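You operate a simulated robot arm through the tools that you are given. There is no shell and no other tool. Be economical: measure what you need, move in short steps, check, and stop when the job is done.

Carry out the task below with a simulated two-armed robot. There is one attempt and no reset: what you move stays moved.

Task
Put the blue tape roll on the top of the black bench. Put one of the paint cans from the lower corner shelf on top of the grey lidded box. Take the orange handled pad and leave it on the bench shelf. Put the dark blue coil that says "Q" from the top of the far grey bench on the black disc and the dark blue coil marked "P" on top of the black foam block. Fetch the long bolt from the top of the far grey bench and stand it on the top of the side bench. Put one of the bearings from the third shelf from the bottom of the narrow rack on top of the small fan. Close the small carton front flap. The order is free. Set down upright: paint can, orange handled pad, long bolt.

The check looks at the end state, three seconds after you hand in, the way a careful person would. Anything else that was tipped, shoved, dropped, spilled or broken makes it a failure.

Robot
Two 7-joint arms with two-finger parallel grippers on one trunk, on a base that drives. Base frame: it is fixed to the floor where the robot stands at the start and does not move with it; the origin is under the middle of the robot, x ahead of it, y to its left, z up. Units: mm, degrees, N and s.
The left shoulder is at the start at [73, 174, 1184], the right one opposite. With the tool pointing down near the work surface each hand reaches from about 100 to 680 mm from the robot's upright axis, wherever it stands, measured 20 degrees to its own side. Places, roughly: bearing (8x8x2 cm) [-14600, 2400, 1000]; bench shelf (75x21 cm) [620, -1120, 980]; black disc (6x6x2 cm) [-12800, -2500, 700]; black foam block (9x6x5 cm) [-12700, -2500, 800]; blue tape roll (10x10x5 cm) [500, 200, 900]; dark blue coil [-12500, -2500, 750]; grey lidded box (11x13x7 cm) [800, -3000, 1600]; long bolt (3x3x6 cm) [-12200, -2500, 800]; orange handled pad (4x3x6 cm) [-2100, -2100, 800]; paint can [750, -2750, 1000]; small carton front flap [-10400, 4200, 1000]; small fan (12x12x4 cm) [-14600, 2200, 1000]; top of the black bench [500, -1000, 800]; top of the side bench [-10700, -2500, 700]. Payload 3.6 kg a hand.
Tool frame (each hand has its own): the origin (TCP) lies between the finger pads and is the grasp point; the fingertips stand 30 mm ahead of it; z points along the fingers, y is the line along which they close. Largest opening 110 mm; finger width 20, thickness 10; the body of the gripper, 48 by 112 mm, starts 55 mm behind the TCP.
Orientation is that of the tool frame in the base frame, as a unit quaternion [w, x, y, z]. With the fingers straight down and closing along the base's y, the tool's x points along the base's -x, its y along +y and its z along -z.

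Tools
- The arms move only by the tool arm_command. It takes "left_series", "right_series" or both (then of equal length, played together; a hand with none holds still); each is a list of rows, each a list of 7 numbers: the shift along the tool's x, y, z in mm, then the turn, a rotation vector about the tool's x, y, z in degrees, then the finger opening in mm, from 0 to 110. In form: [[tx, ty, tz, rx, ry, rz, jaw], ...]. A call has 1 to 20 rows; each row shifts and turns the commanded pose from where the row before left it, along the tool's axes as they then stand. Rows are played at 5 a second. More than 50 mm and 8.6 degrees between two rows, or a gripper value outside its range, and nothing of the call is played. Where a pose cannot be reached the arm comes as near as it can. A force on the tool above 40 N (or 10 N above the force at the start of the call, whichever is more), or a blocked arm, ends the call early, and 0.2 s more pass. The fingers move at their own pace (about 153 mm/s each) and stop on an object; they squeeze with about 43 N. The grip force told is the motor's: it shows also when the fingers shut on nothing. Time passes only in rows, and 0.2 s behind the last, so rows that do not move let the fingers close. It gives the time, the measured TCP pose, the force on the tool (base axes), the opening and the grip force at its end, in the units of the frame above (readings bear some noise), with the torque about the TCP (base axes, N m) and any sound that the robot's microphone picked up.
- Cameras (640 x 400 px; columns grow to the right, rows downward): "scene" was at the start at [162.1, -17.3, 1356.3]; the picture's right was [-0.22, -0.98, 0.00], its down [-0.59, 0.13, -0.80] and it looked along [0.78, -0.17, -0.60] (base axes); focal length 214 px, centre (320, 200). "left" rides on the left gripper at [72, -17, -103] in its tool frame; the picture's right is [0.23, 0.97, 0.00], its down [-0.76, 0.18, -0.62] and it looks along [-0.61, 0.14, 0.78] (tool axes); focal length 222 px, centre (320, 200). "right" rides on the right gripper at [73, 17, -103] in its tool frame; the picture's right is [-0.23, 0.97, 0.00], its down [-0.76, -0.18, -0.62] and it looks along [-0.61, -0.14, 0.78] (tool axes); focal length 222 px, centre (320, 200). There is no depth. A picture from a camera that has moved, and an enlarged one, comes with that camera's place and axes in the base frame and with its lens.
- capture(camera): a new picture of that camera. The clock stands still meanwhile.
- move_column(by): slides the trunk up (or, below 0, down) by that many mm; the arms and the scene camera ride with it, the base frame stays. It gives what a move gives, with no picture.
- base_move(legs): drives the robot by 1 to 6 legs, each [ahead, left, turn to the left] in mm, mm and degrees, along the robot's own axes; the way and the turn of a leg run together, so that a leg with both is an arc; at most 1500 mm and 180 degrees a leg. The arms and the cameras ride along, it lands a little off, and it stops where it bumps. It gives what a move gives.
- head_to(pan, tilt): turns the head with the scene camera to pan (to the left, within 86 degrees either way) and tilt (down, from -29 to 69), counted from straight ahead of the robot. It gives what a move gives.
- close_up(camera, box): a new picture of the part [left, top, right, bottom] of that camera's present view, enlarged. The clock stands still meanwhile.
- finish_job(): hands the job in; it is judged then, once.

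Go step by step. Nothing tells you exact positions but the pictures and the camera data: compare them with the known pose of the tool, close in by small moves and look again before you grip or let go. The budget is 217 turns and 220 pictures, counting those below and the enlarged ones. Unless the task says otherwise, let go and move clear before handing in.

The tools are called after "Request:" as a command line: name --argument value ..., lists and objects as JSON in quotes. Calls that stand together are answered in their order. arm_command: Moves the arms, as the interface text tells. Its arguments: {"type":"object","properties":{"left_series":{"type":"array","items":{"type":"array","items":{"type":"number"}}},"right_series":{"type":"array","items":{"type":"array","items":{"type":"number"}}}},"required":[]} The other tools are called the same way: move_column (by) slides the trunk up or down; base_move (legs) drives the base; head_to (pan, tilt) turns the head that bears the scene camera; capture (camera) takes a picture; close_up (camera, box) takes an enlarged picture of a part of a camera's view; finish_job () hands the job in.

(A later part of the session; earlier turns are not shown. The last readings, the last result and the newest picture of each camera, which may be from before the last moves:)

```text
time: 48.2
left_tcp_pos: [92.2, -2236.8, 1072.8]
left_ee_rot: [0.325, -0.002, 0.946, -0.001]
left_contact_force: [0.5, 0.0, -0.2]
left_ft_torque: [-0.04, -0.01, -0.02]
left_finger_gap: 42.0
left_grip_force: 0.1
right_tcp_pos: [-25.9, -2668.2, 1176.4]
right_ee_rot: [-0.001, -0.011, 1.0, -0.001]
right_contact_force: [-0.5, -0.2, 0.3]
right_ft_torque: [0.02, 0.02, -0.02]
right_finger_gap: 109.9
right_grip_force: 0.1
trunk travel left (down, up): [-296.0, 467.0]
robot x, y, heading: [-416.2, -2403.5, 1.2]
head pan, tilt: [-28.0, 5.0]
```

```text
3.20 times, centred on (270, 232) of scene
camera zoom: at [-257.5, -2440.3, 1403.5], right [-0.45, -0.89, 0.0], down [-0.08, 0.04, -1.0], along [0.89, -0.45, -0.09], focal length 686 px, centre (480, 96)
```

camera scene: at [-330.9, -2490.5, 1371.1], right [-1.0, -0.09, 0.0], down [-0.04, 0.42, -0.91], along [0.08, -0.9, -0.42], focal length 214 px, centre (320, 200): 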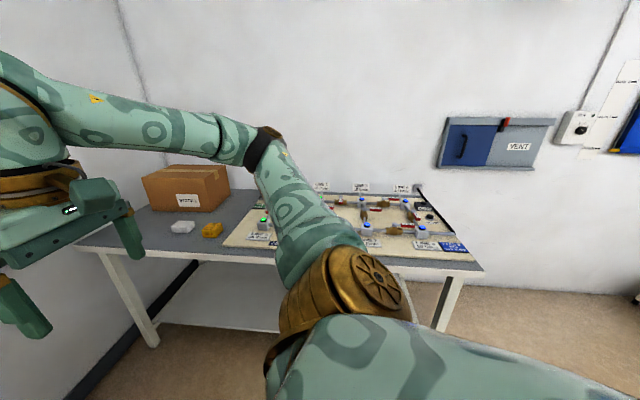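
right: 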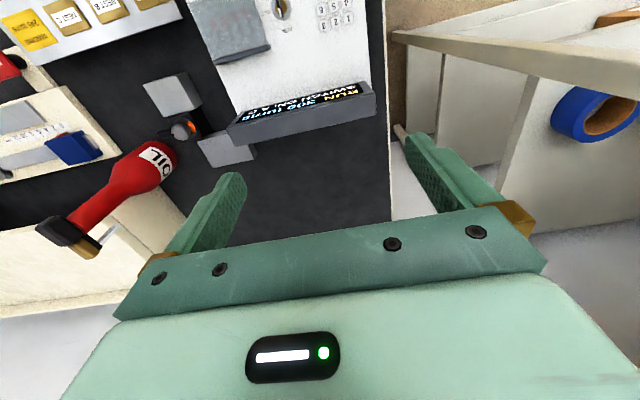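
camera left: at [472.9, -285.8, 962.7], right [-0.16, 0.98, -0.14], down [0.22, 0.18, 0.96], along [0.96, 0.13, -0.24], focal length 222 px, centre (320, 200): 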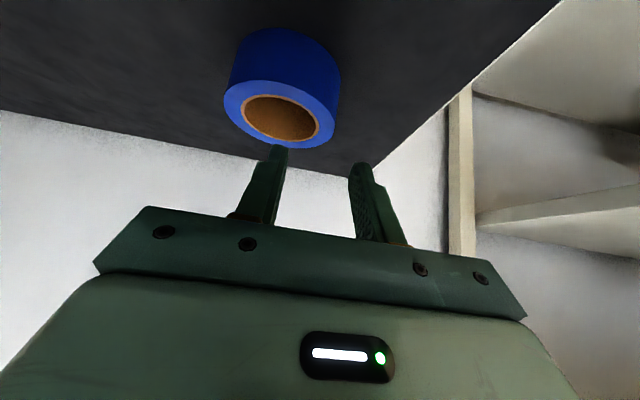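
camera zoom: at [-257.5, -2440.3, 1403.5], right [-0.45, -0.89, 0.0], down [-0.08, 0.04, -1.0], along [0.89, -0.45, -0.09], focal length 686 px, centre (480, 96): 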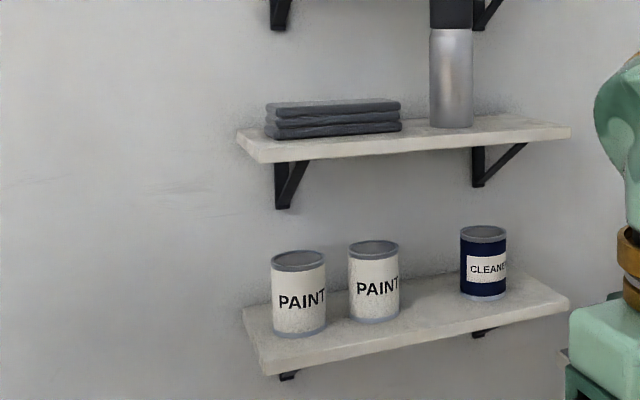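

The third can is CLEANER; the two on the left are PAINT. I'll take the leftmost with the left hand: driving in front and pitching the hand to about 30° below horizontal.

Request:
base_move --legs '[[0, -420, -1.2], [200, 0, 0]]'

Request:
arm_command --left_series '[[0, 0, 0, 0, -7.5, 0, 110], [0, 0, 0, 0, -7.5, 0, 110], [0, 0, 0, 0, -7.5, 0, 110]]'

Request:
head_to --pan 0 --tilt 0

Request:
capture --camera "scene"

Request:
capture --camera "left"

```text
time: 52.1
left_tcp_pos: [305.4, -2671.8, 1071.9]
left_ee_rot: [0.326, 0.003, 0.945, -0.002]
left_contact_force: [-0.2, 0.0, 0.7]
left_ft_torque: [-0.02, -0.01, 0.03]
left_finger_gap: 42.0
left_grip_force: 0.0
right_tcp_pos: [180.4, -3102.9, 1175.6]
right_ee_rot: [-0.002, -0.004, 1.0, 0.0]
right_contact_force: [-0.1, -0.5, -0.5]
right_ft_torque: [-0.03, 0.0, 0.01]
right_finger_gap: 110.1
right_grip_force: 0.0
trunk travel left (down, up): [-296.0, 467.0]
robot x, y, heading: [-206.9, -2830.6, 0.3]
head pan, tilt: [-28.0, 5.0]
```

```text
time: 52.9
left_tcp_pos: [303.6, -2672.4, 1072.5]
left_ee_rot: [0.477, 0.003, 0.879, -0.003]
left_contact_force: [-0.7, 0.0, -0.5]
left_ft_torque: [0.02, 0.0, -0.02]
left_finger_gap: 109.7
left_grip_force: 0.1
left hand out of reach, approached as far as the arm can: row 3
right_tcp_pos: [178.0, -3103.7, 1176.7]
right_ee_rot: [-0.001, -0.004, 1.0, 0.0]
right_contact_force: [0.2, 0.7, -0.4]
right_ft_torque: [-0.01, 0.0, -0.01]
right_finger_gap: 110.3
right_grip_force: 0.1
trunk travel left (down, up): [-296.0, 467.0]
robot x, y, heading: [-208.9, -2829.6, 0.4]
head pan, tilt: [-28.0, 5.0]
```

```text
time: 53.8
left_tcp_pos: [304.2, -2673.2, 1071.9]
left_ee_rot: [0.476, 0.003, 0.88, -0.003]
left_contact_force: [0.1, -0.9, -0.2]
left_ft_torque: [0.0, 0.01, -0.02]
left_finger_gap: 109.8
left_grip_force: 0.0
right_tcp_pos: [178.9, -3103.0, 1176.2]
right_ee_rot: [-0.001, -0.004, 1.0, 0.0]
right_contact_force: [0.4, 0.3, 0.8]
right_ft_torque: [-0.01, 0.03, -0.02]
right_finger_gap: 110.0
right_grip_force: 0.0
trunk travel left (down, up): [-296.0, 467.0]
robot x, y, heading: [-206.6, -2828.8, 0.8]
head pan, tilt: [0.0, 0.0]
```

```text
191 pictures are left
camera scene: at [-40.2, -2826.9, 1411.4], right [0.01, -1.0, 0.0], down [0.0, 0.0, -1.0], along [1.0, 0.01, 0.0], focal length 214 px, centre (320, 200)
```

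scene: 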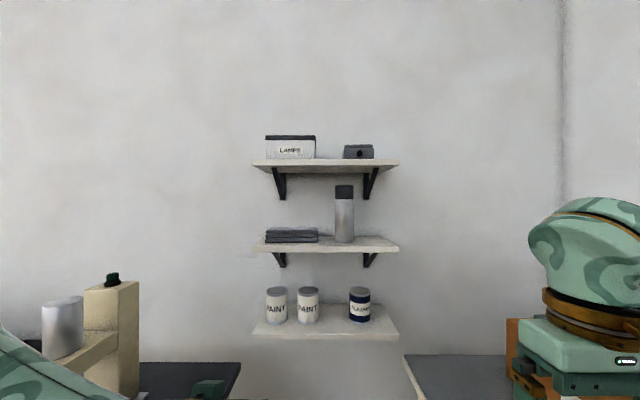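

```text
190 pictures are left
camera left: at [177.9, -2687.7, 1069.5], right [-0.12, 0.97, -0.19], down [-0.1, 0.18, 0.98], along [0.99, 0.13, 0.08], focal length 222 px, centre (320, 200)
```

left: 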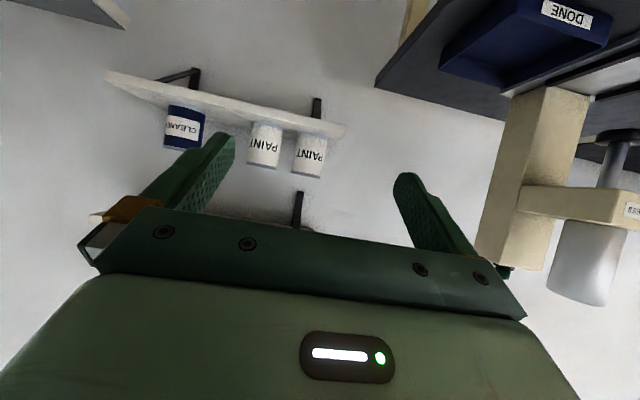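

The target can is at about (792,-2655,1002), the shelf at z≈957, and its front edge at x≈690. Driving closer, then moving the hand in front of the can.

Request:
base_move --legs '[[210, 0, -0.5]]'

Request:
arm_command --left_series '[[15, 0, 25, 0, -2, 0, 100], [15, 0, 25, 0, -2, 0, 100], [0, 0, 25, 0, -3, 0, 100], [0, 0, 20, 0, 0, 0, 100]]'

Request:
capture --camera "left"

Request:
head_to --pan 15 --tilt 25

Request:
capture --camera "scene"

```text
time: 55.4
left_tcp_pos: [514.3, -2678.5, 1071.6]
left_ee_rot: [0.475, 0.008, 0.88, -0.005]
left_contact_force: [0.5, 0.0, -0.8]
left_ft_torque: [-0.01, 0.02, 0.0]
left_finger_gap: 109.9
left_grip_force: 0.0
right_tcp_pos: [385.9, -3104.9, 1176.4]
right_ee_rot: [-0.001, 0.001, 1.0, 0.0]
right_contact_force: [0.8, -0.1, 0.3]
right_ft_torque: [-0.01, 0.05, -0.01]
right_finger_gap: 110.1
right_grip_force: 0.0
trunk travel left (down, up): [-296.0, 467.0]
robot x, y, heading: [-4.1, -2826.3, -0.3]
head pan, tilt: [0.0, 0.0]
```

```text
time: 56.4
left_tcp_pos: [586.1, -2708.9, 1038.7]
left_ee_rot: [0.507, 0.006, 0.862, 0.012]
left_contact_force: [0.3, -0.3, 0.1]
left_ft_torque: [-0.02, 0.01, -0.02]
left_finger_gap: 100.0
left_grip_force: 0.1
left hand out of reach, approached as far as the arm can: row 1, 2, 3, 4
right_tcp_pos: [385.3, -3105.3, 1176.5]
right_ee_rot: [-0.001, 0.002, 1.0, -0.002]
right_contact_force: [-0.5, 0.6, 0.8]
right_ft_torque: [0.01, -0.03, -0.03]
right_finger_gap: 110.2
right_grip_force: 0.0
trunk travel left (down, up): [-296.0, 467.0]
robot x, y, heading: [-1.1, -2828.3, -0.0]
head pan, tilt: [0.0, 0.0]
```

```text
189 pictures are left
camera left: at [459.0, -2726.6, 1027.4], right [-0.11, 0.98, -0.17], down [-0.17, 0.15, 0.97], along [0.98, 0.14, 0.15], focal length 222 px, centre (320, 200)
```

left: 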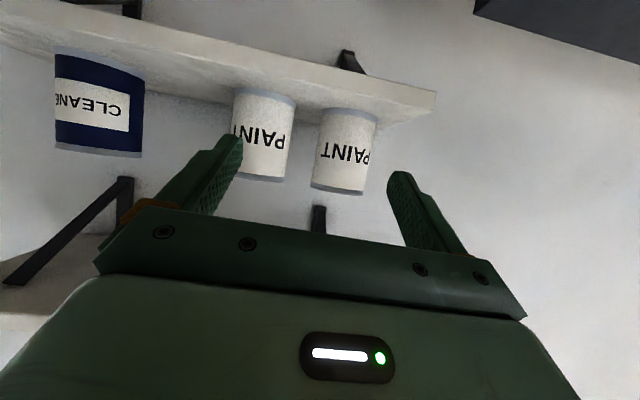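

```text
time: 57.3
left_tcp_pos: [584.5, -2711.3, 1040.2]
left_ee_rot: [0.507, 0.007, 0.862, 0.012]
left_contact_force: [0.1, 1.2, 0.2]
left_ft_torque: [-0.02, 0.0, 0.02]
left_finger_gap: 99.9
left_grip_force: 0.0
right_tcp_pos: [384.6, -3105.3, 1176.9]
right_ee_rot: [0.0, 0.001, 1.0, 0.0]
right_contact_force: [-0.7, 0.6, 0.3]
right_ft_torque: [0.0, 0.04, -0.02]
right_finger_gap: 110.0
right_grip_force: 0.1
trunk travel left (down, up): [-296.0, 467.0]
robot x, y, heading: [1.3, -2831.1, -0.3]
head pan, tilt: [15.0, 25.0]
```

```text
188 pictures are left
camera scene: at [166.9, -2804.5, 1371.1], right [0.25, -0.97, 0.0], down [-0.41, -0.11, -0.91], along [0.88, 0.23, -0.42], focal length 214 px, centre (320, 200)
```

scene: 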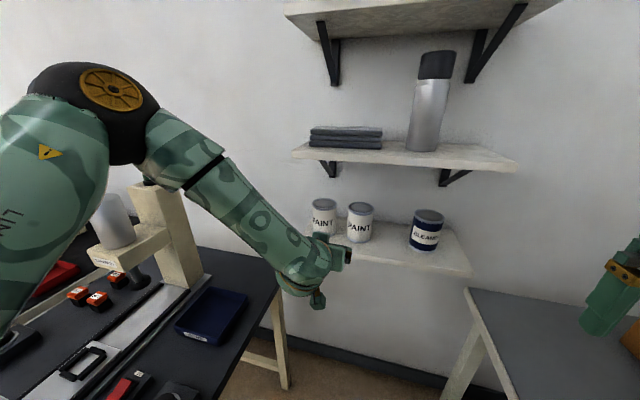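

Request:
arm_command --left_series '[[-8, 18, 12, 0, 0, 0, 100], [-8, 18, 15, 0, 0, 0, 100], [-8, 18, 15, 0, 0, 0, 100], [0, 0, 0, 0, 0, 0, 100]]'

Request:
capture --camera "left"

```text
time: 58.3
left_tcp_pos: [636.0, -2661.3, 1047.5]
left_ee_rot: [0.507, 0.008, 0.862, 0.011]
left_contact_force: [0.6, -0.3, 0.0]
left_ft_torque: [0.02, 0.01, 0.02]
left_finger_gap: 100.2
left_grip_force: 0.0
left hand out of reach, approached as far as the arm can: row 1
right_tcp_pos: [382.9, -3108.2, 1176.1]
right_ee_rot: [-0.001, 0.003, 1.0, -0.001]
right_contact_force: [0.6, -0.4, 0.2]
right_ft_torque: [-0.01, -0.02, -0.01]
right_finger_gap: 109.9
right_grip_force: 0.2
trunk travel left (down, up): [-296.0, 467.0]
robot x, y, heading: [-2.1, -2827.3, -0.1]
head pan, tilt: [15.0, 25.0]
```

```text
187 pictures are left
camera left: at [509.1, -2677.1, 1034.7], right [-0.11, 0.98, -0.17], down [-0.17, 0.15, 0.97], along [0.98, 0.14, 0.15], focal length 222 px, centre (320, 200)
```

left: 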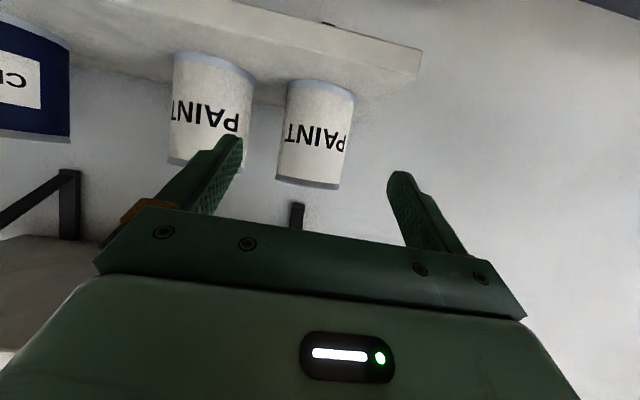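

Request:
arm_command --left_series '[[-3, 2, 30, 0, 0, 0, 102], [-7, 2, 30, 0, 0, 0, 102], [-9, 1, 30, 0, 0, 0, 102], [-9, 0, 30, 0, 0, 0, 102]]'

Request:
capture --camera "left"

Request:
close_up --camera "scene" --box '[260, 170, 420, 270]'

```text
time: 59.3
left_tcp_pos: [756.4, -2652.7, 1012.2]
left_ee_rot: [0.509, 0.007, 0.86, 0.011]
left_contact_force: [-0.1, 0.0, 0.4]
left_ft_torque: [0.0, 0.03, 0.0]
left_finger_gap: 102.1
left_grip_force: 0.1
right_tcp_pos: [385.3, -3106.2, 1176.0]
right_ee_rot: [-0.001, 0.002, 1.0, -0.001]
right_contact_force: [0.3, 0.5, 0.6]
right_ft_torque: [-0.02, 0.0, 0.02]
right_finger_gap: 110.0
right_grip_force: 0.0
trunk travel left (down, up): [-296.0, 467.0]
robot x, y, heading: [0.3, -2829.8, -0.1]
head pan, tilt: [15.0, 25.0]
```

```text
186 pictures are left
camera left: at [629.9, -2669.4, 999.8], right [-0.11, 0.98, -0.17], down [-0.18, 0.15, 0.97], along [0.98, 0.14, 0.16], focal length 222 px, centre (320, 200)
```

left: 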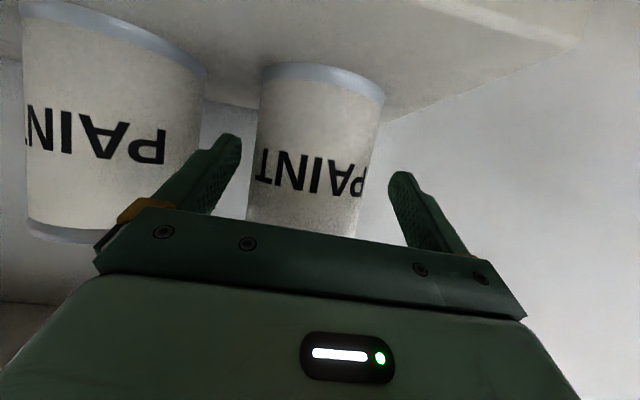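

```text
4.00 times, centred on (340, 220) of scene
camera zoom: at [167.7, -2804.6, 1370.9], right [0.26, -0.97, 0.0], down [-0.41, -0.11, -0.91], along [0.88, 0.23, -0.42], focal length 858 px, centre (240, 120)
```

zoom: 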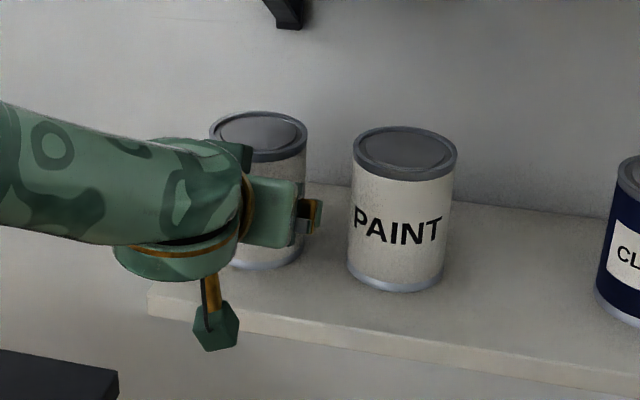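

Request:
arm_command --left_series '[[-6, 0, 14, 0, 0, 0, 102], [-6, 0, 14, 0, 0, 0, 102], [0, 0, 0, 0, 0, 0, 60], [0, 0, 0, 0, 0, 0, 60], [0, 0, 0, 0, 0, 0, 60]]'

Request:
capture --camera "left"

```text
time: 60.5
left_tcp_pos: [784.1, -2654.0, 1010.5]
left_ee_rot: [0.509, 0.007, 0.86, 0.011]
left_contact_force: [-0.6, -0.7, 1.5]
left_ft_torque: [-0.21, 0.03, -0.02]
left_finger_gap: 81.8
left_grip_force: 42.9
right_tcp_pos: [385.1, -3105.2, 1176.0]
right_ee_rot: [-0.002, 0.002, 1.0, 0.0]
right_contact_force: [-1.0, -0.4, -0.2]
right_ft_torque: [0.0, -0.03, -0.01]
right_finger_gap: 110.0
right_grip_force: 0.0
trunk travel left (down, up): [-296.0, 467.0]
robot x, y, heading: [-2.1, -2831.4, -0.2]
head pan, tilt: [15.0, 25.0]
```

```text
184 pictures are left
camera left: at [658.8, -2669.6, 997.1], right [-0.11, 0.98, -0.17], down [-0.18, 0.15, 0.97], along [0.98, 0.14, 0.16], focal length 222 px, centre (320, 200)
```

left: 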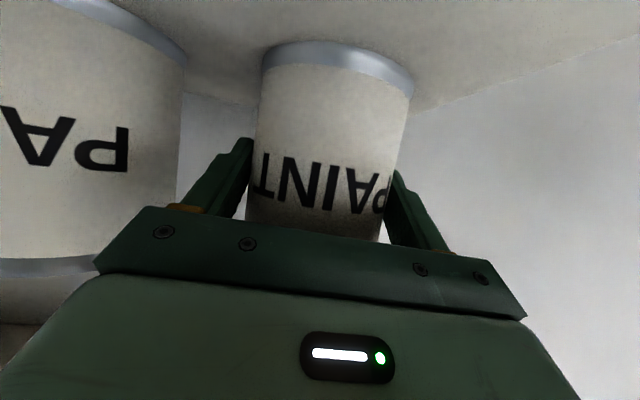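

Gripped (82 mm). Lifting 30 mm, then backing straight out with the base.

Request:
move_column --by 35

Request:
base_move --legs '[[-320, 0, 0]]'

Request:
move_column --by 430

Request:
head_to --pan 0 --tilt 10

Request:
capture --camera "scene"

Request:
capture --camera "left"

```text
time: 61.3
left_tcp_pos: [783.0, -2652.3, 1050.3]
left_ee_rot: [0.514, 0.006, 0.858, 0.011]
left_contact_force: [-0.2, 2.3, 14.6]
left_ft_torque: [-0.47, 0.03, 0.03]
left_finger_gap: 81.2
left_grip_force: 43.4
right_tcp_pos: [382.0, -3107.1, 1213.0]
right_ee_rot: [0.0, 0.001, 1.0, -0.001]
right_contact_force: [0.6, -0.1, 0.8]
right_ft_torque: [0.03, 0.01, 0.0]
right_finger_gap: 110.1
right_grip_force: 0.0
trunk travel left (down, up): [-331.0, 432.0]
robot x, y, heading: [2.1, -2831.4, -0.2]
head pan, tilt: [15.0, 25.0]
```

```text
time: 63.5
left_tcp_pos: [457.8, -2651.2, 1045.3]
left_ee_rot: [0.51, 0.007, 0.86, 0.011]
left_contact_force: [-0.5, -0.4, -5.6]
left_ft_torque: [-0.02, 0.05, -0.01]
left_finger_gap: 81.1
left_grip_force: 43.2
right_tcp_pos: [58.3, -3104.8, 1211.1]
right_ee_rot: [-0.001, 0.003, 1.0, 0.0]
right_contact_force: [0.7, -0.1, -0.5]
right_ft_torque: [-0.01, -0.03, -0.03]
right_finger_gap: 109.9
right_grip_force: 0.0
trunk travel left (down, up): [-331.0, 432.0]
robot x, y, heading: [-328.1, -2825.4, -0.0]
head pan, tilt: [15.0, 25.0]
```

```text
refused: 430 is not a number from -400 to 400
```

```text
time: 64.2
left_tcp_pos: [458.5, -2652.6, 1043.4]
left_ee_rot: [0.509, 0.007, 0.86, 0.011]
left_contact_force: [0.4, 0.0, -4.2]
left_ft_torque: [-0.01, 0.08, 0.0]
left_finger_gap: 81.1
left_grip_force: 43.0
right_tcp_pos: [60.7, -3105.2, 1210.5]
right_ee_rot: [-0.002, 0.003, 1.0, 0.0]
right_contact_force: [0.0, 0.0, 0.5]
right_ft_torque: [0.02, 0.02, 0.02]
right_finger_gap: 109.8
right_grip_force: 0.1
trunk travel left (down, up): [-331.0, 432.0]
robot x, y, heading: [-328.7, -2829.8, -0.4]
head pan, tilt: [0.0, 10.0]
```

```text
183 pictures are left
camera scene: at [-168.1, -2826.8, 1430.9], right [0.0, -1.0, 0.0], down [-0.18, 0.0, -0.98], along [0.98, 0.0, -0.18], focal length 214 px, centre (320, 200)
```

scene: 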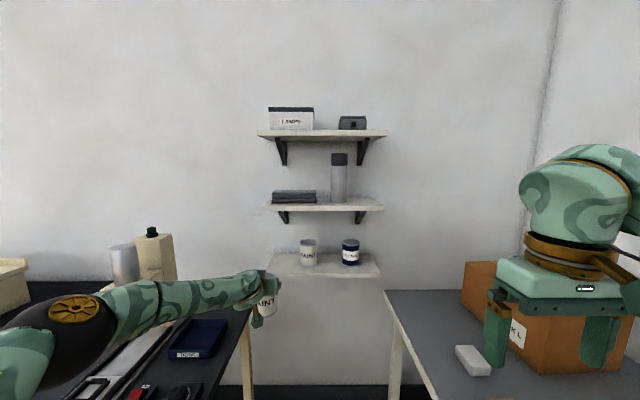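

```text
182 pictures are left
camera left: at [332.5, -2668.6, 1031.6], right [-0.11, 0.98, -0.17], down [-0.18, 0.15, 0.97], along [0.98, 0.14, 0.16], focal length 222 px, centre (320, 200)
```

left: 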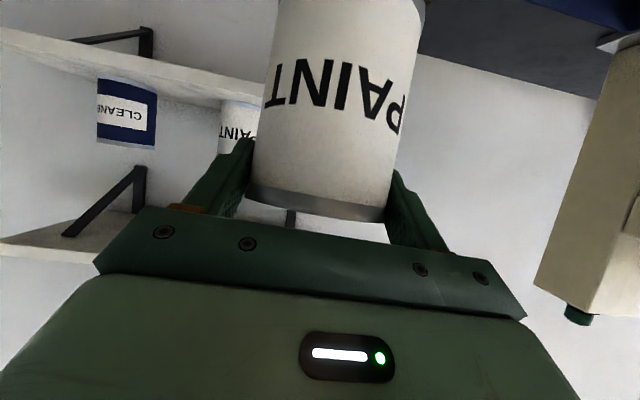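

Request:
move_column --by 400

Request:
move_column --by 30

Request:
capture --camera "scene"

Request:
close_up --camera "scene" --box '[240, 150, 400, 250]'

```text
time: 68.1
left_tcp_pos: [456.6, -2652.3, 1450.5]
left_ee_rot: [0.512, 0.008, 0.859, 0.01]
left_contact_force: [-0.1, 0.3, -4.5]
left_ft_torque: [0.05, 0.06, 0.01]
left_finger_gap: 81.1
left_grip_force: 43.2
right_tcp_pos: [59.1, -3104.9, 1611.1]
right_ee_rot: [-0.002, 0.003, 1.0, -0.001]
right_contact_force: [0.2, -0.2, 0.7]
right_ft_torque: [-0.02, 0.03, 0.0]
right_finger_gap: 110.0
right_grip_force: 0.1
trunk travel left (down, up): [-731.0, 32.0]
robot x, y, heading: [-328.0, -2830.2, -0.5]
head pan, tilt: [0.0, 10.0]
```

```text
time: 68.8
left_tcp_pos: [455.4, -2652.9, 1480.4]
left_ee_rot: [0.512, 0.009, 0.859, 0.009]
left_contact_force: [0.0, -0.1, -4.7]
left_ft_torque: [-0.01, 0.04, 0.01]
left_finger_gap: 81.2
left_grip_force: 42.8
right_tcp_pos: [59.7, -3103.3, 1640.3]
right_ee_rot: [-0.001, 0.003, 1.0, -0.001]
right_contact_force: [0.4, 0.2, -1.2]
right_ft_torque: [0.0, 0.01, -0.02]
right_finger_gap: 110.1
right_grip_force: 0.0
trunk travel left (down, up): [-761.0, 2.0]
robot x, y, heading: [-328.2, -2827.0, -0.4]
head pan, tilt: [0.0, 10.0]
```

```text
181 pictures are left
camera scene: at [-224.7, -2826.7, 1862.9], right [-0.01, -1.0, 0.0], down [-0.17, 0.0, -0.98], along [0.98, 0.0, -0.17], focal length 214 px, centre (320, 200)
```

scene: 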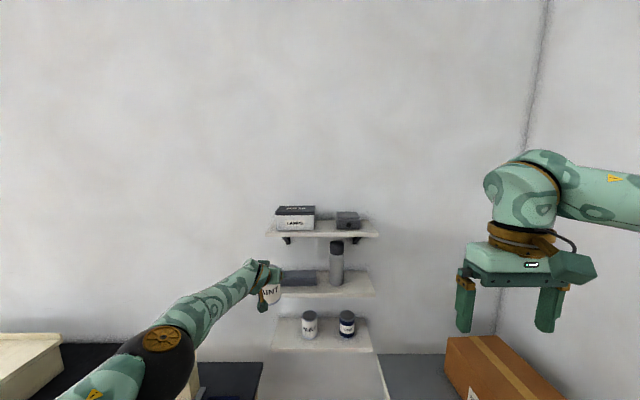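

```text
4.00 times, centred on (320, 200) of scene
camera zoom: at [-224.7, -2826.7, 1862.9], right [-0.01, -1.0, 0.0], down [-0.17, 0.0, -0.98], along [0.98, 0.0, -0.17], focal length 858 px, centre (320, 200)
```

zoom: 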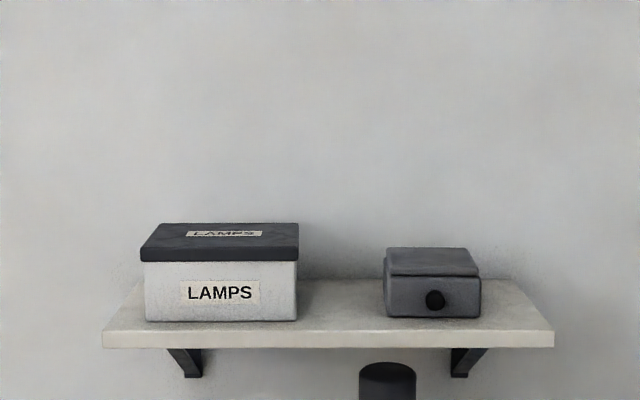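

The grey lidded box's top is at about z≈1615, centre (795,-2967). I'll raise and swing the can inward in free space first.

Request:
arm_command --left_series '[[-20.5, -29, -16.9, 0, 0, 0, 60], [-20.5, -29, -16.9, 0, 0, 0, 60], [-20.5, -29, -16.9, 0, 0, 0, 60], [-20.5, -29, -16.9, 0, 0, 0, 60], [-20.5, -29, -16.9, 0, 0, 0, 60], [-20.5, -29, -16.9, 0, 0, 0, 60], [-20.5, -29, -16.9, 0, 0, 0, 60], [-20.5, -29, -16.9, 0, 0, 0, 60], [-20.5, -29, -16.9, 0, 0, 0, 60]]'

Request:
capture --camera "scene"

```text
time: 70.8
left_tcp_pos: [381.9, -2860.8, 1681.8]
left_ee_rot: [0.512, 0.008, 0.859, 0.01]
left_contact_force: [-0.5, 0.3, -5.0]
left_ft_torque: [0.01, 0.05, -0.01]
left_finger_gap: 81.3
left_grip_force: 42.9
left hand out of reach, approached as far as the arm can: row 5, 6, 7, 8, 9
right_tcp_pos: [58.7, -3104.0, 1642.1]
right_ee_rot: [-0.001, 0.002, 1.0, 0.0]
right_contact_force: [-0.2, 0.0, 0.9]
right_ft_torque: [0.01, 0.01, -0.02]
right_finger_gap: 110.1
right_grip_force: 0.1
trunk travel left (down, up): [-761.0, 2.0]
robot x, y, heading: [-327.7, -2826.1, -0.3]
head pan, tilt: [0.0, 10.0]
```

```text
179 pictures are left
camera scene: at [-225.1, -2826.3, 1862.9], right [0.0, -1.0, 0.0], down [-0.17, 0.0, -0.98], along [0.98, 0.0, -0.17], focal length 214 px, centre (320, 200)
```

scene: 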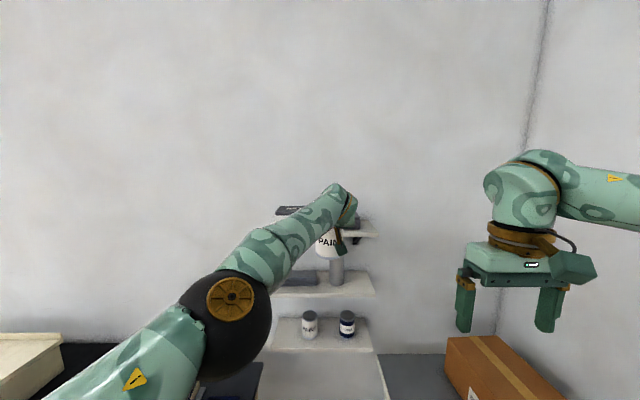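

Arm reach across the body is limited, so I'll move the hand back to its own side and turn the robot about 20° to the right instead.

Request:
arm_command --left_series '[[-6.2, 37, -2.4, 0, 0, 0, 60], [-6.2, 37, -2.4, 0, 0, 0, 60], [-6.2, 37, -2.4, 0, 0, 0, 60], [-6.2, 37, -2.4, 0, 0, 0, 60], [-6.2, 37, -2.4, 0, 0, 0, 60]]'

Request:
base_move --legs '[[0, -37, 0], [0, 0, -20], [235, 86, 0]]'

Request:
head_to --pan 10 --tilt 25

Request:
capture --camera "scene"

Request:
capture --camera "left"

```text
time: 72.0
left_tcp_pos: [388.4, -2672.8, 1720.9]
left_ee_rot: [0.512, 0.007, 0.859, 0.01]
left_contact_force: [-0.5, 0.4, -4.8]
left_ft_torque: [-0.03, 0.07, -0.05]
left_finger_gap: 81.1
left_grip_force: 43.1
right_tcp_pos: [58.6, -3101.7, 1642.9]
right_ee_rot: [-0.001, 0.003, 1.0, -0.002]
right_contact_force: [-0.8, 0.2, -0.4]
right_ft_torque: [-0.02, 0.01, 0.02]
right_finger_gap: 110.3
right_grip_force: 0.0
trunk travel left (down, up): [-761.0, 2.0]
robot x, y, heading: [-328.5, -2824.3, -0.3]
head pan, tilt: [0.0, 10.0]
```

```text
time: 75.4
left_tcp_pos: [639.0, -2972.4, 1723.9]
left_ee_rot: [0.507, 0.158, 0.844, -0.079]
left_contact_force: [-0.3, 1.3, -3.8]
left_ft_torque: [0.04, 0.08, 0.05]
left_finger_gap: 80.9
left_grip_force: 42.7
right_tcp_pos: [183.5, -3259.8, 1641.4]
right_ee_rot: [0.0, 0.178, 0.984, -0.001]
right_contact_force: [-0.4, 0.7, -0.7]
right_ft_torque: [0.02, -0.01, -0.02]
right_finger_gap: 109.9
right_grip_force: 0.0
trunk travel left (down, up): [-761.0, 2.0]
robot x, y, heading: [-81.8, -2865.6, -20.6]
head pan, tilt: [0.0, 10.0]
```

```text
time: 76.2
left_tcp_pos: [643.7, -2971.8, 1721.3]
left_ee_rot: [0.506, 0.158, 0.845, -0.079]
left_contact_force: [0.2, 0.3, -5.7]
left_ft_torque: [0.04, 0.07, 0.0]
left_finger_gap: 81.0
left_grip_force: 43.3
right_tcp_pos: [187.9, -3259.1, 1641.2]
right_ee_rot: [-0.001, 0.177, 0.984, 0.001]
right_contact_force: [-0.4, 0.4, -0.6]
right_ft_torque: [-0.01, 0.0, -0.01]
right_finger_gap: 110.0
right_grip_force: 0.0
trunk travel left (down, up): [-761.0, 2.0]
robot x, y, heading: [-81.9, -2864.4, -20.7]
head pan, tilt: [10.0, 25.0]
```

```text
178 pictures are left
camera scene: at [19.4, -2884.7, 1838.5], right [-0.18, -0.98, 0.0], down [-0.42, 0.08, -0.91], along [0.89, -0.16, -0.42], focal length 214 px, centre (320, 200)
```

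scene: 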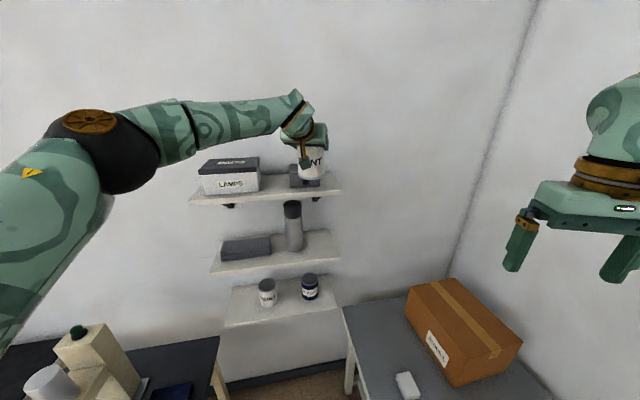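

```text
177 pictures are left
camera left: at [520.3, -2943.7, 1707.3], right [0.24, 0.96, -0.18], down [-0.12, 0.21, 0.97], along [0.96, -0.21, 0.17], focal length 222 px, centre (320, 200)
```

left: 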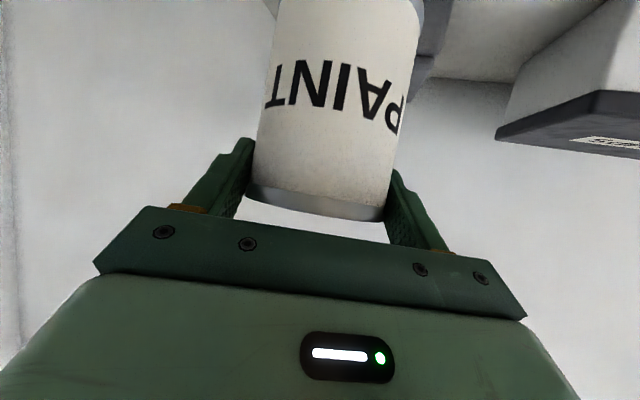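

Request:
close_up --camera "scene" --box '[260, 130, 360, 200]'

```text
5.71 times, centred on (310, 165) of scene
camera zoom: at [19.4, -2884.7, 1838.5], right [-0.18, -0.98, 0.0], down [-0.42, 0.08, -0.91], along [0.89, -0.16, -0.42], focal length 1226 px, centre (377, 400)
```

zoom: 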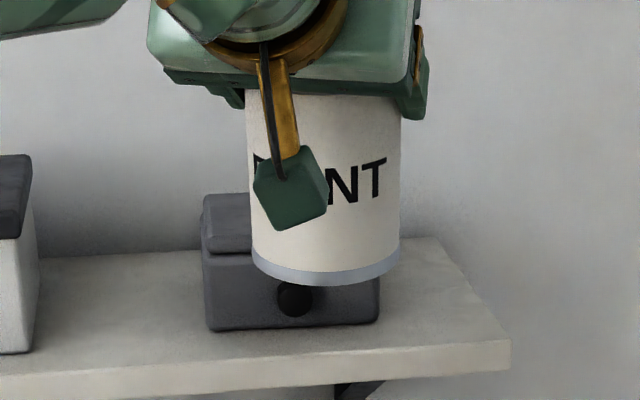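

Request:
base_move --legs '[[133, 63, 0]]'

Request:
capture --camera "scene"

Request:
close_up --camera "scene" --box '[260, 100, 400, 190]'

Request:
capture --camera "left"

```text
time: 77.5
left_tcp_pos: [786.9, -2959.6, 1724.0]
left_ee_rot: [0.507, 0.158, 0.844, -0.079]
left_contact_force: [0.0, 0.8, -5.2]
left_ft_torque: [0.03, 0.06, 0.02]
left_finger_gap: 81.0
left_grip_force: 43.3
right_tcp_pos: [330.4, -3246.8, 1640.4]
right_ee_rot: [0.0, 0.177, 0.984, 0.0]
right_contact_force: [-0.8, -0.5, 0.1]
right_ft_torque: [0.0, 0.0, -0.03]
right_finger_gap: 110.1
right_grip_force: 0.0
trunk travel left (down, up): [-761.0, 2.0]
robot x, y, heading: [64.6, -2855.5, -20.4]
head pan, tilt: [10.0, 25.0]
```

```text
175 pictures are left
camera scene: at [162.2, -2872.7, 1838.7], right [-0.18, -0.98, 0.0], down [-0.41, 0.08, -0.91], along [0.89, -0.16, -0.42], focal length 214 px, centre (320, 200)
```

scene: 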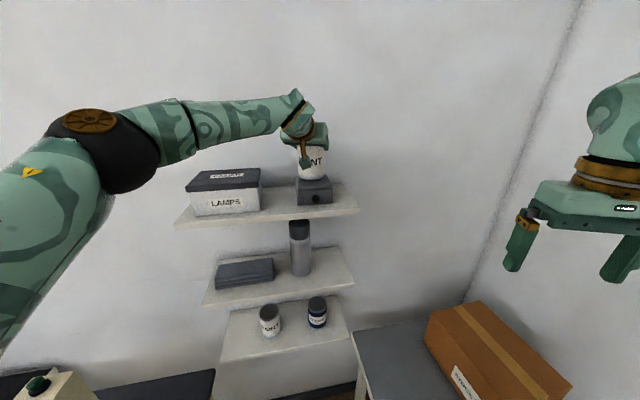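

```text
4.44 times, centred on (330, 145) of scene
camera zoom: at [162.2, -2872.7, 1838.7], right [-0.18, -0.98, 0.0], down [-0.41, 0.08, -0.91], along [0.89, -0.16, -0.42], focal length 953 px, centre (276, 444)
```

zoom: 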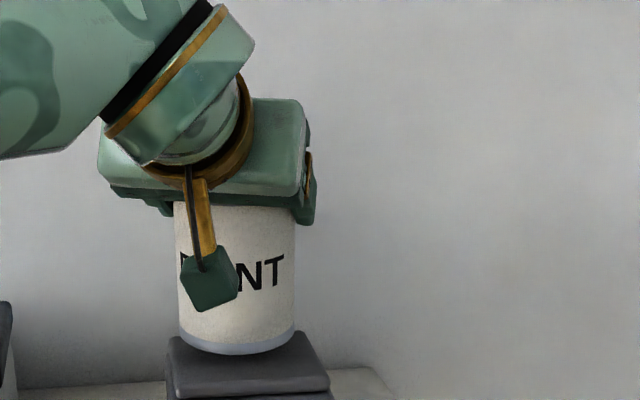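

```text
173 pictures are left
camera left: at [663.2, -2931.5, 1708.9], right [0.24, 0.96, -0.17], down [-0.12, 0.21, 0.97], along [0.96, -0.21, 0.17], focal length 222 px, centre (320, 200)
```

left: 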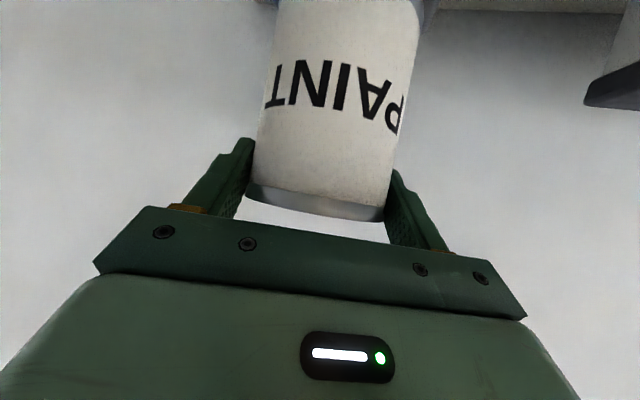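

The can sits over the box's centre. Lowering with the trunk.

Request:
move_column --by -42

Request:
close_up --camera "scene" --box '[260, 80, 400, 170]'

```text
time: 78.4
left_tcp_pos: [784.2, -2957.8, 1687.7]
left_ee_rot: [0.511, 0.157, 0.841, -0.081]
left_contact_force: [1.8, 1.2, 33.9]
left_ft_torque: [-1.26, -0.5, 0.05]
left_finger_gap: 80.1
left_grip_force: 43.2
right_tcp_pos: [327.6, -3246.6, 1600.3]
right_ee_rot: [0.001, 0.178, 0.984, 0.0]
right_contact_force: [0.4, 0.5, 0.0]
right_ft_torque: [0.03, 0.0, 0.0]
right_finger_gap: 110.5
right_grip_force: 0.0
trunk travel left (down, up): [-719.0, 44.0]
robot x, y, heading: [64.8, -2852.3, -20.6]
head pan, tilt: [10.0, 25.0]
```

```text
4.44 times, centred on (330, 125) of scene
camera zoom: at [159.6, -2871.1, 1797.3], right [-0.18, -0.98, 0.0], down [-0.41, 0.08, -0.91], along [0.89, -0.16, -0.42], focal length 953 px, centre (276, 533)
```

zoom: 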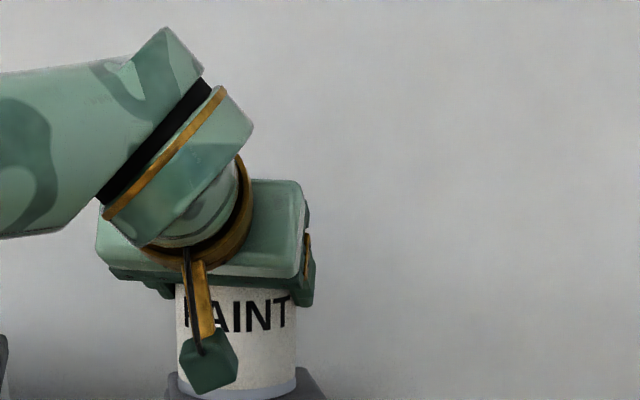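

Request:
move_column --by 3

Request:
close_up --camera "scene" --box '[240, 120, 380, 210]'

Request:
capture --camera "left"

```text
time: 78.9
left_tcp_pos: [784.5, -2958.0, 1686.7]
left_ee_rot: [0.509, 0.158, 0.842, -0.08]
left_contact_force: [0.0, 0.7, 26.4]
left_ft_torque: [-1.14, -0.73, 0.01]
left_finger_gap: 80.0
left_grip_force: 43.3
right_tcp_pos: [328.4, -3245.2, 1604.4]
right_ee_rot: [0.001, 0.178, 0.984, 0.0]
right_contact_force: [0.8, 0.7, -0.1]
right_ft_torque: [-0.03, 0.01, 0.01]
right_finger_gap: 110.3
right_grip_force: 0.0
trunk travel left (down, up): [-722.0, 41.0]
robot x, y, heading: [67.2, -2855.3, -20.5]
head pan, tilt: [10.0, 25.0]
```

```text
4.44 times, centred on (310, 165) of scene
camera zoom: at [160.1, -2871.1, 1800.1], right [-0.18, -0.98, 0.0], down [-0.41, 0.08, -0.91], along [0.89, -0.16, -0.42], focal length 953 px, centre (364, 356)
```

zoom: 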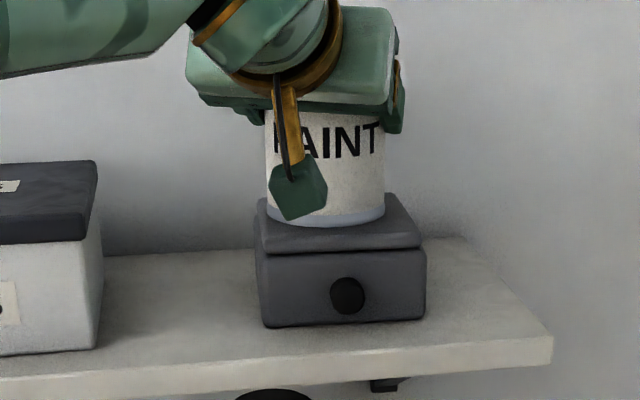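

```text
170 pictures are left
camera left: at [660.5, -2929.7, 1672.6], right [0.24, 0.95, -0.18], down [-0.13, 0.21, 0.97], along [0.96, -0.21, 0.17], focal length 222 px, centre (320, 200)
```

left: 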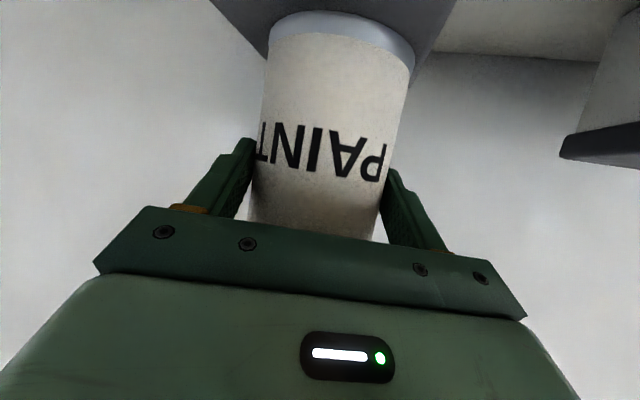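

The can stands upright on the lid, near its centre. Releasing and withdrawing along the tool axis.

Request:
move_column --by 2

Request:
arm_command --left_series '[[0, 0, 0, 0, 0, 0, 110], [0, 0, 0, 0, 0, 0, 110], [0, 0, -25, 0, 0, 0, 110], [0, 0, -25, 0, 0, 0, 110], [0, 0, -30, 0, 0, 0, 110], [0, 0, -30, 0, 0, 0, 110], [0, 0, -30, 0, 0, 0, 110]]'

Request:
close_up --camera "scene" --box '[240, 90, 400, 210]'

```text
time: 79.4
left_tcp_pos: [784.1, -2957.2, 1687.3]
left_ee_rot: [0.508, 0.158, 0.843, -0.08]
left_contact_force: [-2.4, 3.0, 20.0]
left_ft_torque: [-0.8, -0.51, 0.0]
left_finger_gap: 79.8
left_grip_force: 43.1
right_tcp_pos: [330.0, -3245.7, 1605.4]
right_ee_rot: [0.0, 0.177, 0.984, 0.001]
right_contact_force: [0.1, -0.3, 0.7]
right_ft_torque: [0.03, 0.04, 0.02]
right_finger_gap: 109.8
right_grip_force: 0.0
trunk travel left (down, up): [-724.0, 39.0]
robot x, y, heading: [63.1, -2852.5, -20.4]
head pan, tilt: [10.0, 25.0]
```

```text
time: 81.0
left_tcp_pos: [669.7, -2920.3, 1750.3]
left_ee_rot: [0.507, 0.157, 0.844, -0.079]
left_contact_force: [0.3, 1.0, 0.2]
left_ft_torque: [-0.01, -0.01, 0.0]
left_finger_gap: 110.1
left_grip_force: 0.0
right_tcp_pos: [332.2, -3247.0, 1605.0]
right_ee_rot: [0.0, 0.177, 0.984, 0.0]
right_contact_force: [0.1, 0.3, -0.7]
right_ft_torque: [-0.01, 0.0, 0.01]
right_finger_gap: 110.0
right_grip_force: 0.0
trunk travel left (down, up): [-724.0, 39.0]
robot x, y, heading: [64.7, -2851.0, -20.4]
head pan, tilt: [10.0, 25.0]
```

```text
3.33 times, centred on (320, 150) of scene
camera zoom: at [163.5, -2871.8, 1801.8], right [-0.18, -0.98, 0.0], down [-0.42, 0.08, -0.91], along [0.89, -0.16, -0.42], focal length 715 px, centre (320, 367)
```

zoom: 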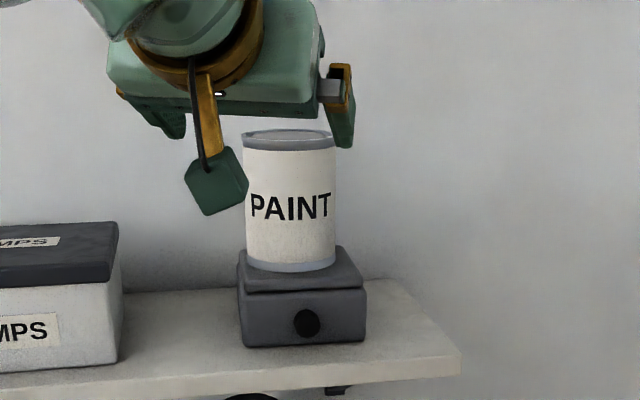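

Paint can is done. Backing out, turning around with the trunk still high, then looking toward the pad.

Request:
base_move --legs '[[-520, -194, 0], [0, 0, 180], [0, 0, 20]]'

Request:
head_to --pan 0 --tilt 25

Request:
capture --camera "scene"

```text
time: 92.6
left_tcp_pos: [-1094.7, -2965.6, 1750.3]
left_ee_rot: [-0.001, 0.858, -0.027, -0.512]
left_contact_force: [-0.8, -0.2, -0.6]
left_ft_torque: [-0.01, 0.01, -0.01]
left_finger_gap: 109.9
left_grip_force: 0.0
right_tcp_pos: [-870.9, -2551.4, 1604.4]
right_ee_rot: [0.0, 1.0, -0.024, 0.001]
right_contact_force: [-0.1, -0.6, -0.5]
right_ft_torque: [-0.02, -0.01, 0.02]
right_finger_gap: 110.2
right_grip_force: 0.1
trunk travel left (down, up): [-724.0, 39.0]
robot x, y, heading: [-500.2, -2844.1, 177.2]
head pan, tilt: [10.0, 25.0]
```

```text
time: 93.3
left_tcp_pos: [-1095.0, -2966.6, 1749.4]
left_ee_rot: [0.0, 0.858, -0.026, -0.513]
left_contact_force: [-0.6, -0.2, -0.5]
left_ft_torque: [0.01, -0.03, -0.02]
left_finger_gap: 109.8
left_grip_force: 0.1
right_tcp_pos: [-870.3, -2551.4, 1604.7]
right_ee_rot: [0.0, 1.0, -0.025, 0.001]
right_contact_force: [-0.7, -0.7, 0.1]
right_ft_torque: [0.01, 0.0, 0.0]
right_finger_gap: 110.1
right_grip_force: 0.1
trunk travel left (down, up): [-724.0, 39.0]
robot x, y, heading: [-495.4, -2842.0, 177.0]
head pan, tilt: [0.0, 25.0]
```

```text
168 pictures are left
camera scene: at [-602.2, -2838.8, 1801.7], right [0.05, 1.0, 0.0], down [0.42, -0.02, -0.91], along [-0.91, 0.04, -0.42], focal length 214 px, centre (320, 200)
```

scene: 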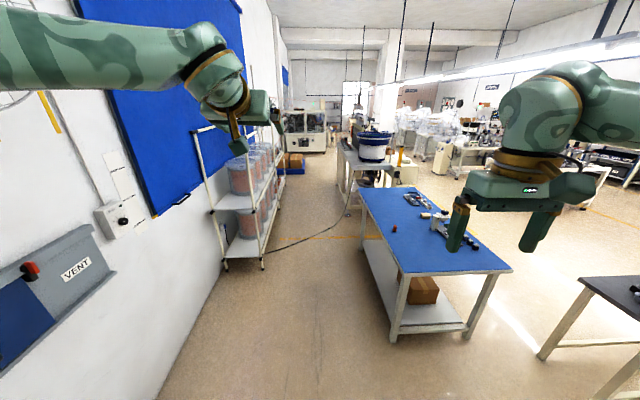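

Request:
close_up --camera "scene" --box '[340, 170, 520, 290]'

Request:
close_up --camera "scene" --box '[250, 60, 470, 210]'

```text
3.33 times, centred on (430, 230) of scene
camera zoom: at [-602.2, -2838.8, 1801.7], right [0.05, 1.0, 0.0], down [0.42, -0.02, -0.91], along [-0.91, 0.04, -0.42], focal length 715 px, centre (-47, 100)
```

zoom: 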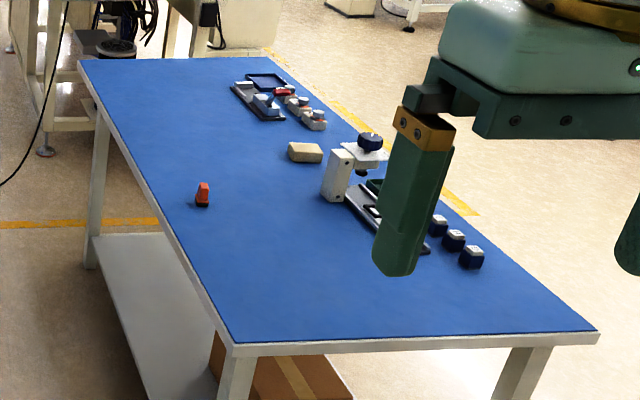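

```text
2.67 times, centred on (360, 135) of scene
camera zoom: at [-602.2, -2838.8, 1801.7], right [0.05, 1.0, 0.0], down [0.42, -0.02, -0.91], along [-0.91, 0.04, -0.42], focal length 572 px, centre (213, 373)
```

zoom: 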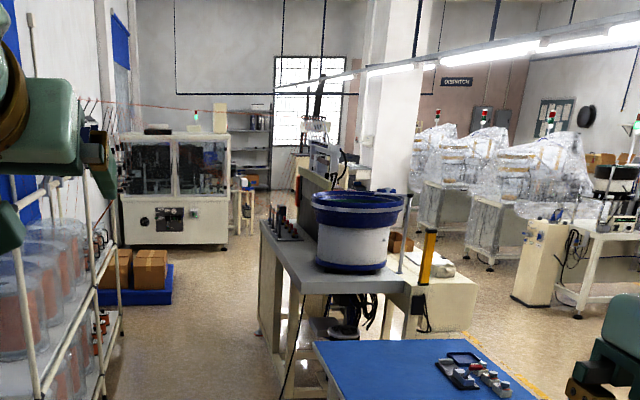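

The pad (orange handle on a dark foot) stands near the south edge of the blue table, at about (-2150,-2123). I'll lower the trunk, tuck the left arm, and drive south of it, facing the table.

Request:
arm_command --left_series '[[0, 0, 0, 0, 8.4, 0, 60], [0, 0, 0, 0, 8.4, 0, 60], [0, 0, 0, 0, 8.4, 0, 60], [0, 0, 0, 0, 8.4, 0, 60], [0, 0, 0, 0, 8.4, 0, 60], [0, 0, 0, 0, 8.4, 0, 60], [0, 0, 0, 0, 8.4, 0, 60], [45, 0, 12, 0, 0, 0, 60], [45, 0, 12, 0, 0, 0, 60], [45, 0, 12, 0, 0, 0, 60], [45, 0, 12, 0, 0, 0, 60], [45, 0, 12, 0, 0, 0, 60]]'

Request:
move_column --by -400

Request:
base_move --legs '[[1400, 0, 0], [400, 0, -87]]'

Request:
head_to --pan -10 --tilt 45

Request:
capture --camera "scene"

```text
time: 95.9
left_tcp_pos: [-891.8, -2983.0, 1582.2]
left_ee_rot: [-0.003, 0.971, -0.004, -0.237]
left_contact_force: [2.1, 0.3, -0.2]
left_ft_torque: [-0.02, -0.01, -0.01]
left_finger_gap: 59.8
left_grip_force: 0.1
left hand out of reach, approached as far as the arm can: row 4, 5, 6, 7
right_tcp_pos: [-869.8, -2552.1, 1603.6]
right_ee_rot: [0.001, 1.0, -0.025, 0.001]
right_contact_force: [0.3, 0.5, -0.3]
right_ft_torque: [-0.01, 0.02, 0.02]
right_finger_gap: 110.1
right_grip_force: 0.1
trunk travel left (down, up): [-724.0, 39.0]
robot x, y, heading: [-497.0, -2846.5, 177.3]
head pan, tilt: [0.0, 25.0]
```

```text
time: 99.8
left_tcp_pos: [-894.4, -2983.3, 1180.5]
left_ee_rot: [-0.001, 0.972, -0.004, -0.235]
left_contact_force: [-0.1, -0.2, -0.7]
left_ft_torque: [-0.03, 0.0, -0.01]
left_finger_gap: 59.9
left_grip_force: 0.0
right_tcp_pos: [-870.5, -2552.2, 1205.1]
right_ee_rot: [-0.001, 1.0, -0.024, -0.001]
right_contact_force: [-0.3, -0.4, -0.2]
right_ft_torque: [0.05, 0.03, 0.02]
right_finger_gap: 109.9
right_grip_force: 0.1
trunk travel left (down, up): [-324.0, 439.0]
robot x, y, heading: [-496.3, -2846.3, 177.2]
head pan, tilt: [0.0, 25.0]
```

```text
time: 110.5
left_tcp_pos: [-2328.0, -2139.4, 1180.7]
left_ee_rot: [-0.162, 0.709, -0.665, -0.171]
left_contact_force: [0.5, -0.2, 0.8]
left_ft_torque: [0.01, 0.02, 0.03]
left_finger_gap: 60.1
left_grip_force: 0.0
right_tcp_pos: [-1895.7, -2133.1, 1204.8]
right_ee_rot: [0.001, 0.715, -0.699, 0.001]
right_contact_force: [0.1, 0.0, 0.0]
right_ft_torque: [-0.04, 0.01, 0.01]
right_finger_gap: 110.1
right_grip_force: 0.1
trunk travel left (down, up): [-324.0, 439.0]
robot x, y, heading: [-2161.0, -2528.0, 91.2]
head pan, tilt: [0.0, 25.0]
cut short: leg 2
```

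```text
time: 111.3
left_tcp_pos: [-2328.8, -2139.5, 1180.4]
left_ee_rot: [-0.162, 0.709, -0.665, -0.172]
left_contact_force: [1.5, -0.6, -0.4]
left_ft_torque: [0.0, -0.01, 0.0]
left_finger_gap: 59.7
left_grip_force: 0.1
right_tcp_pos: [-1895.8, -2133.1, 1204.5]
right_ee_rot: [0.001, 0.715, -0.699, 0.001]
right_contact_force: [0.9, -0.1, 0.1]
right_ft_torque: [0.0, 0.0, -0.01]
right_finger_gap: 109.8
right_grip_force: 0.0
trunk travel left (down, up): [-324.0, 439.0]
robot x, y, heading: [-2160.3, -2525.0, 91.7]
head pan, tilt: [-10.0, 45.0]
```

```text
165 pictures are left
camera scene: at [-2152.7, -2375.0, 1369.1], right [0.99, -0.15, 0.0], down [-0.11, -0.7, -0.71], along [0.11, 0.7, -0.71], focal length 214 px, centre (320, 200)
```

scene: 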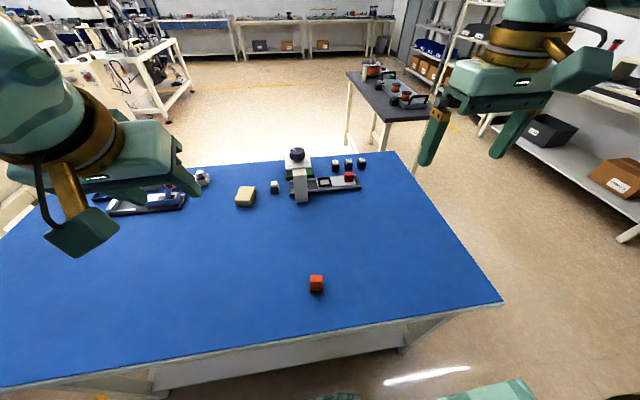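

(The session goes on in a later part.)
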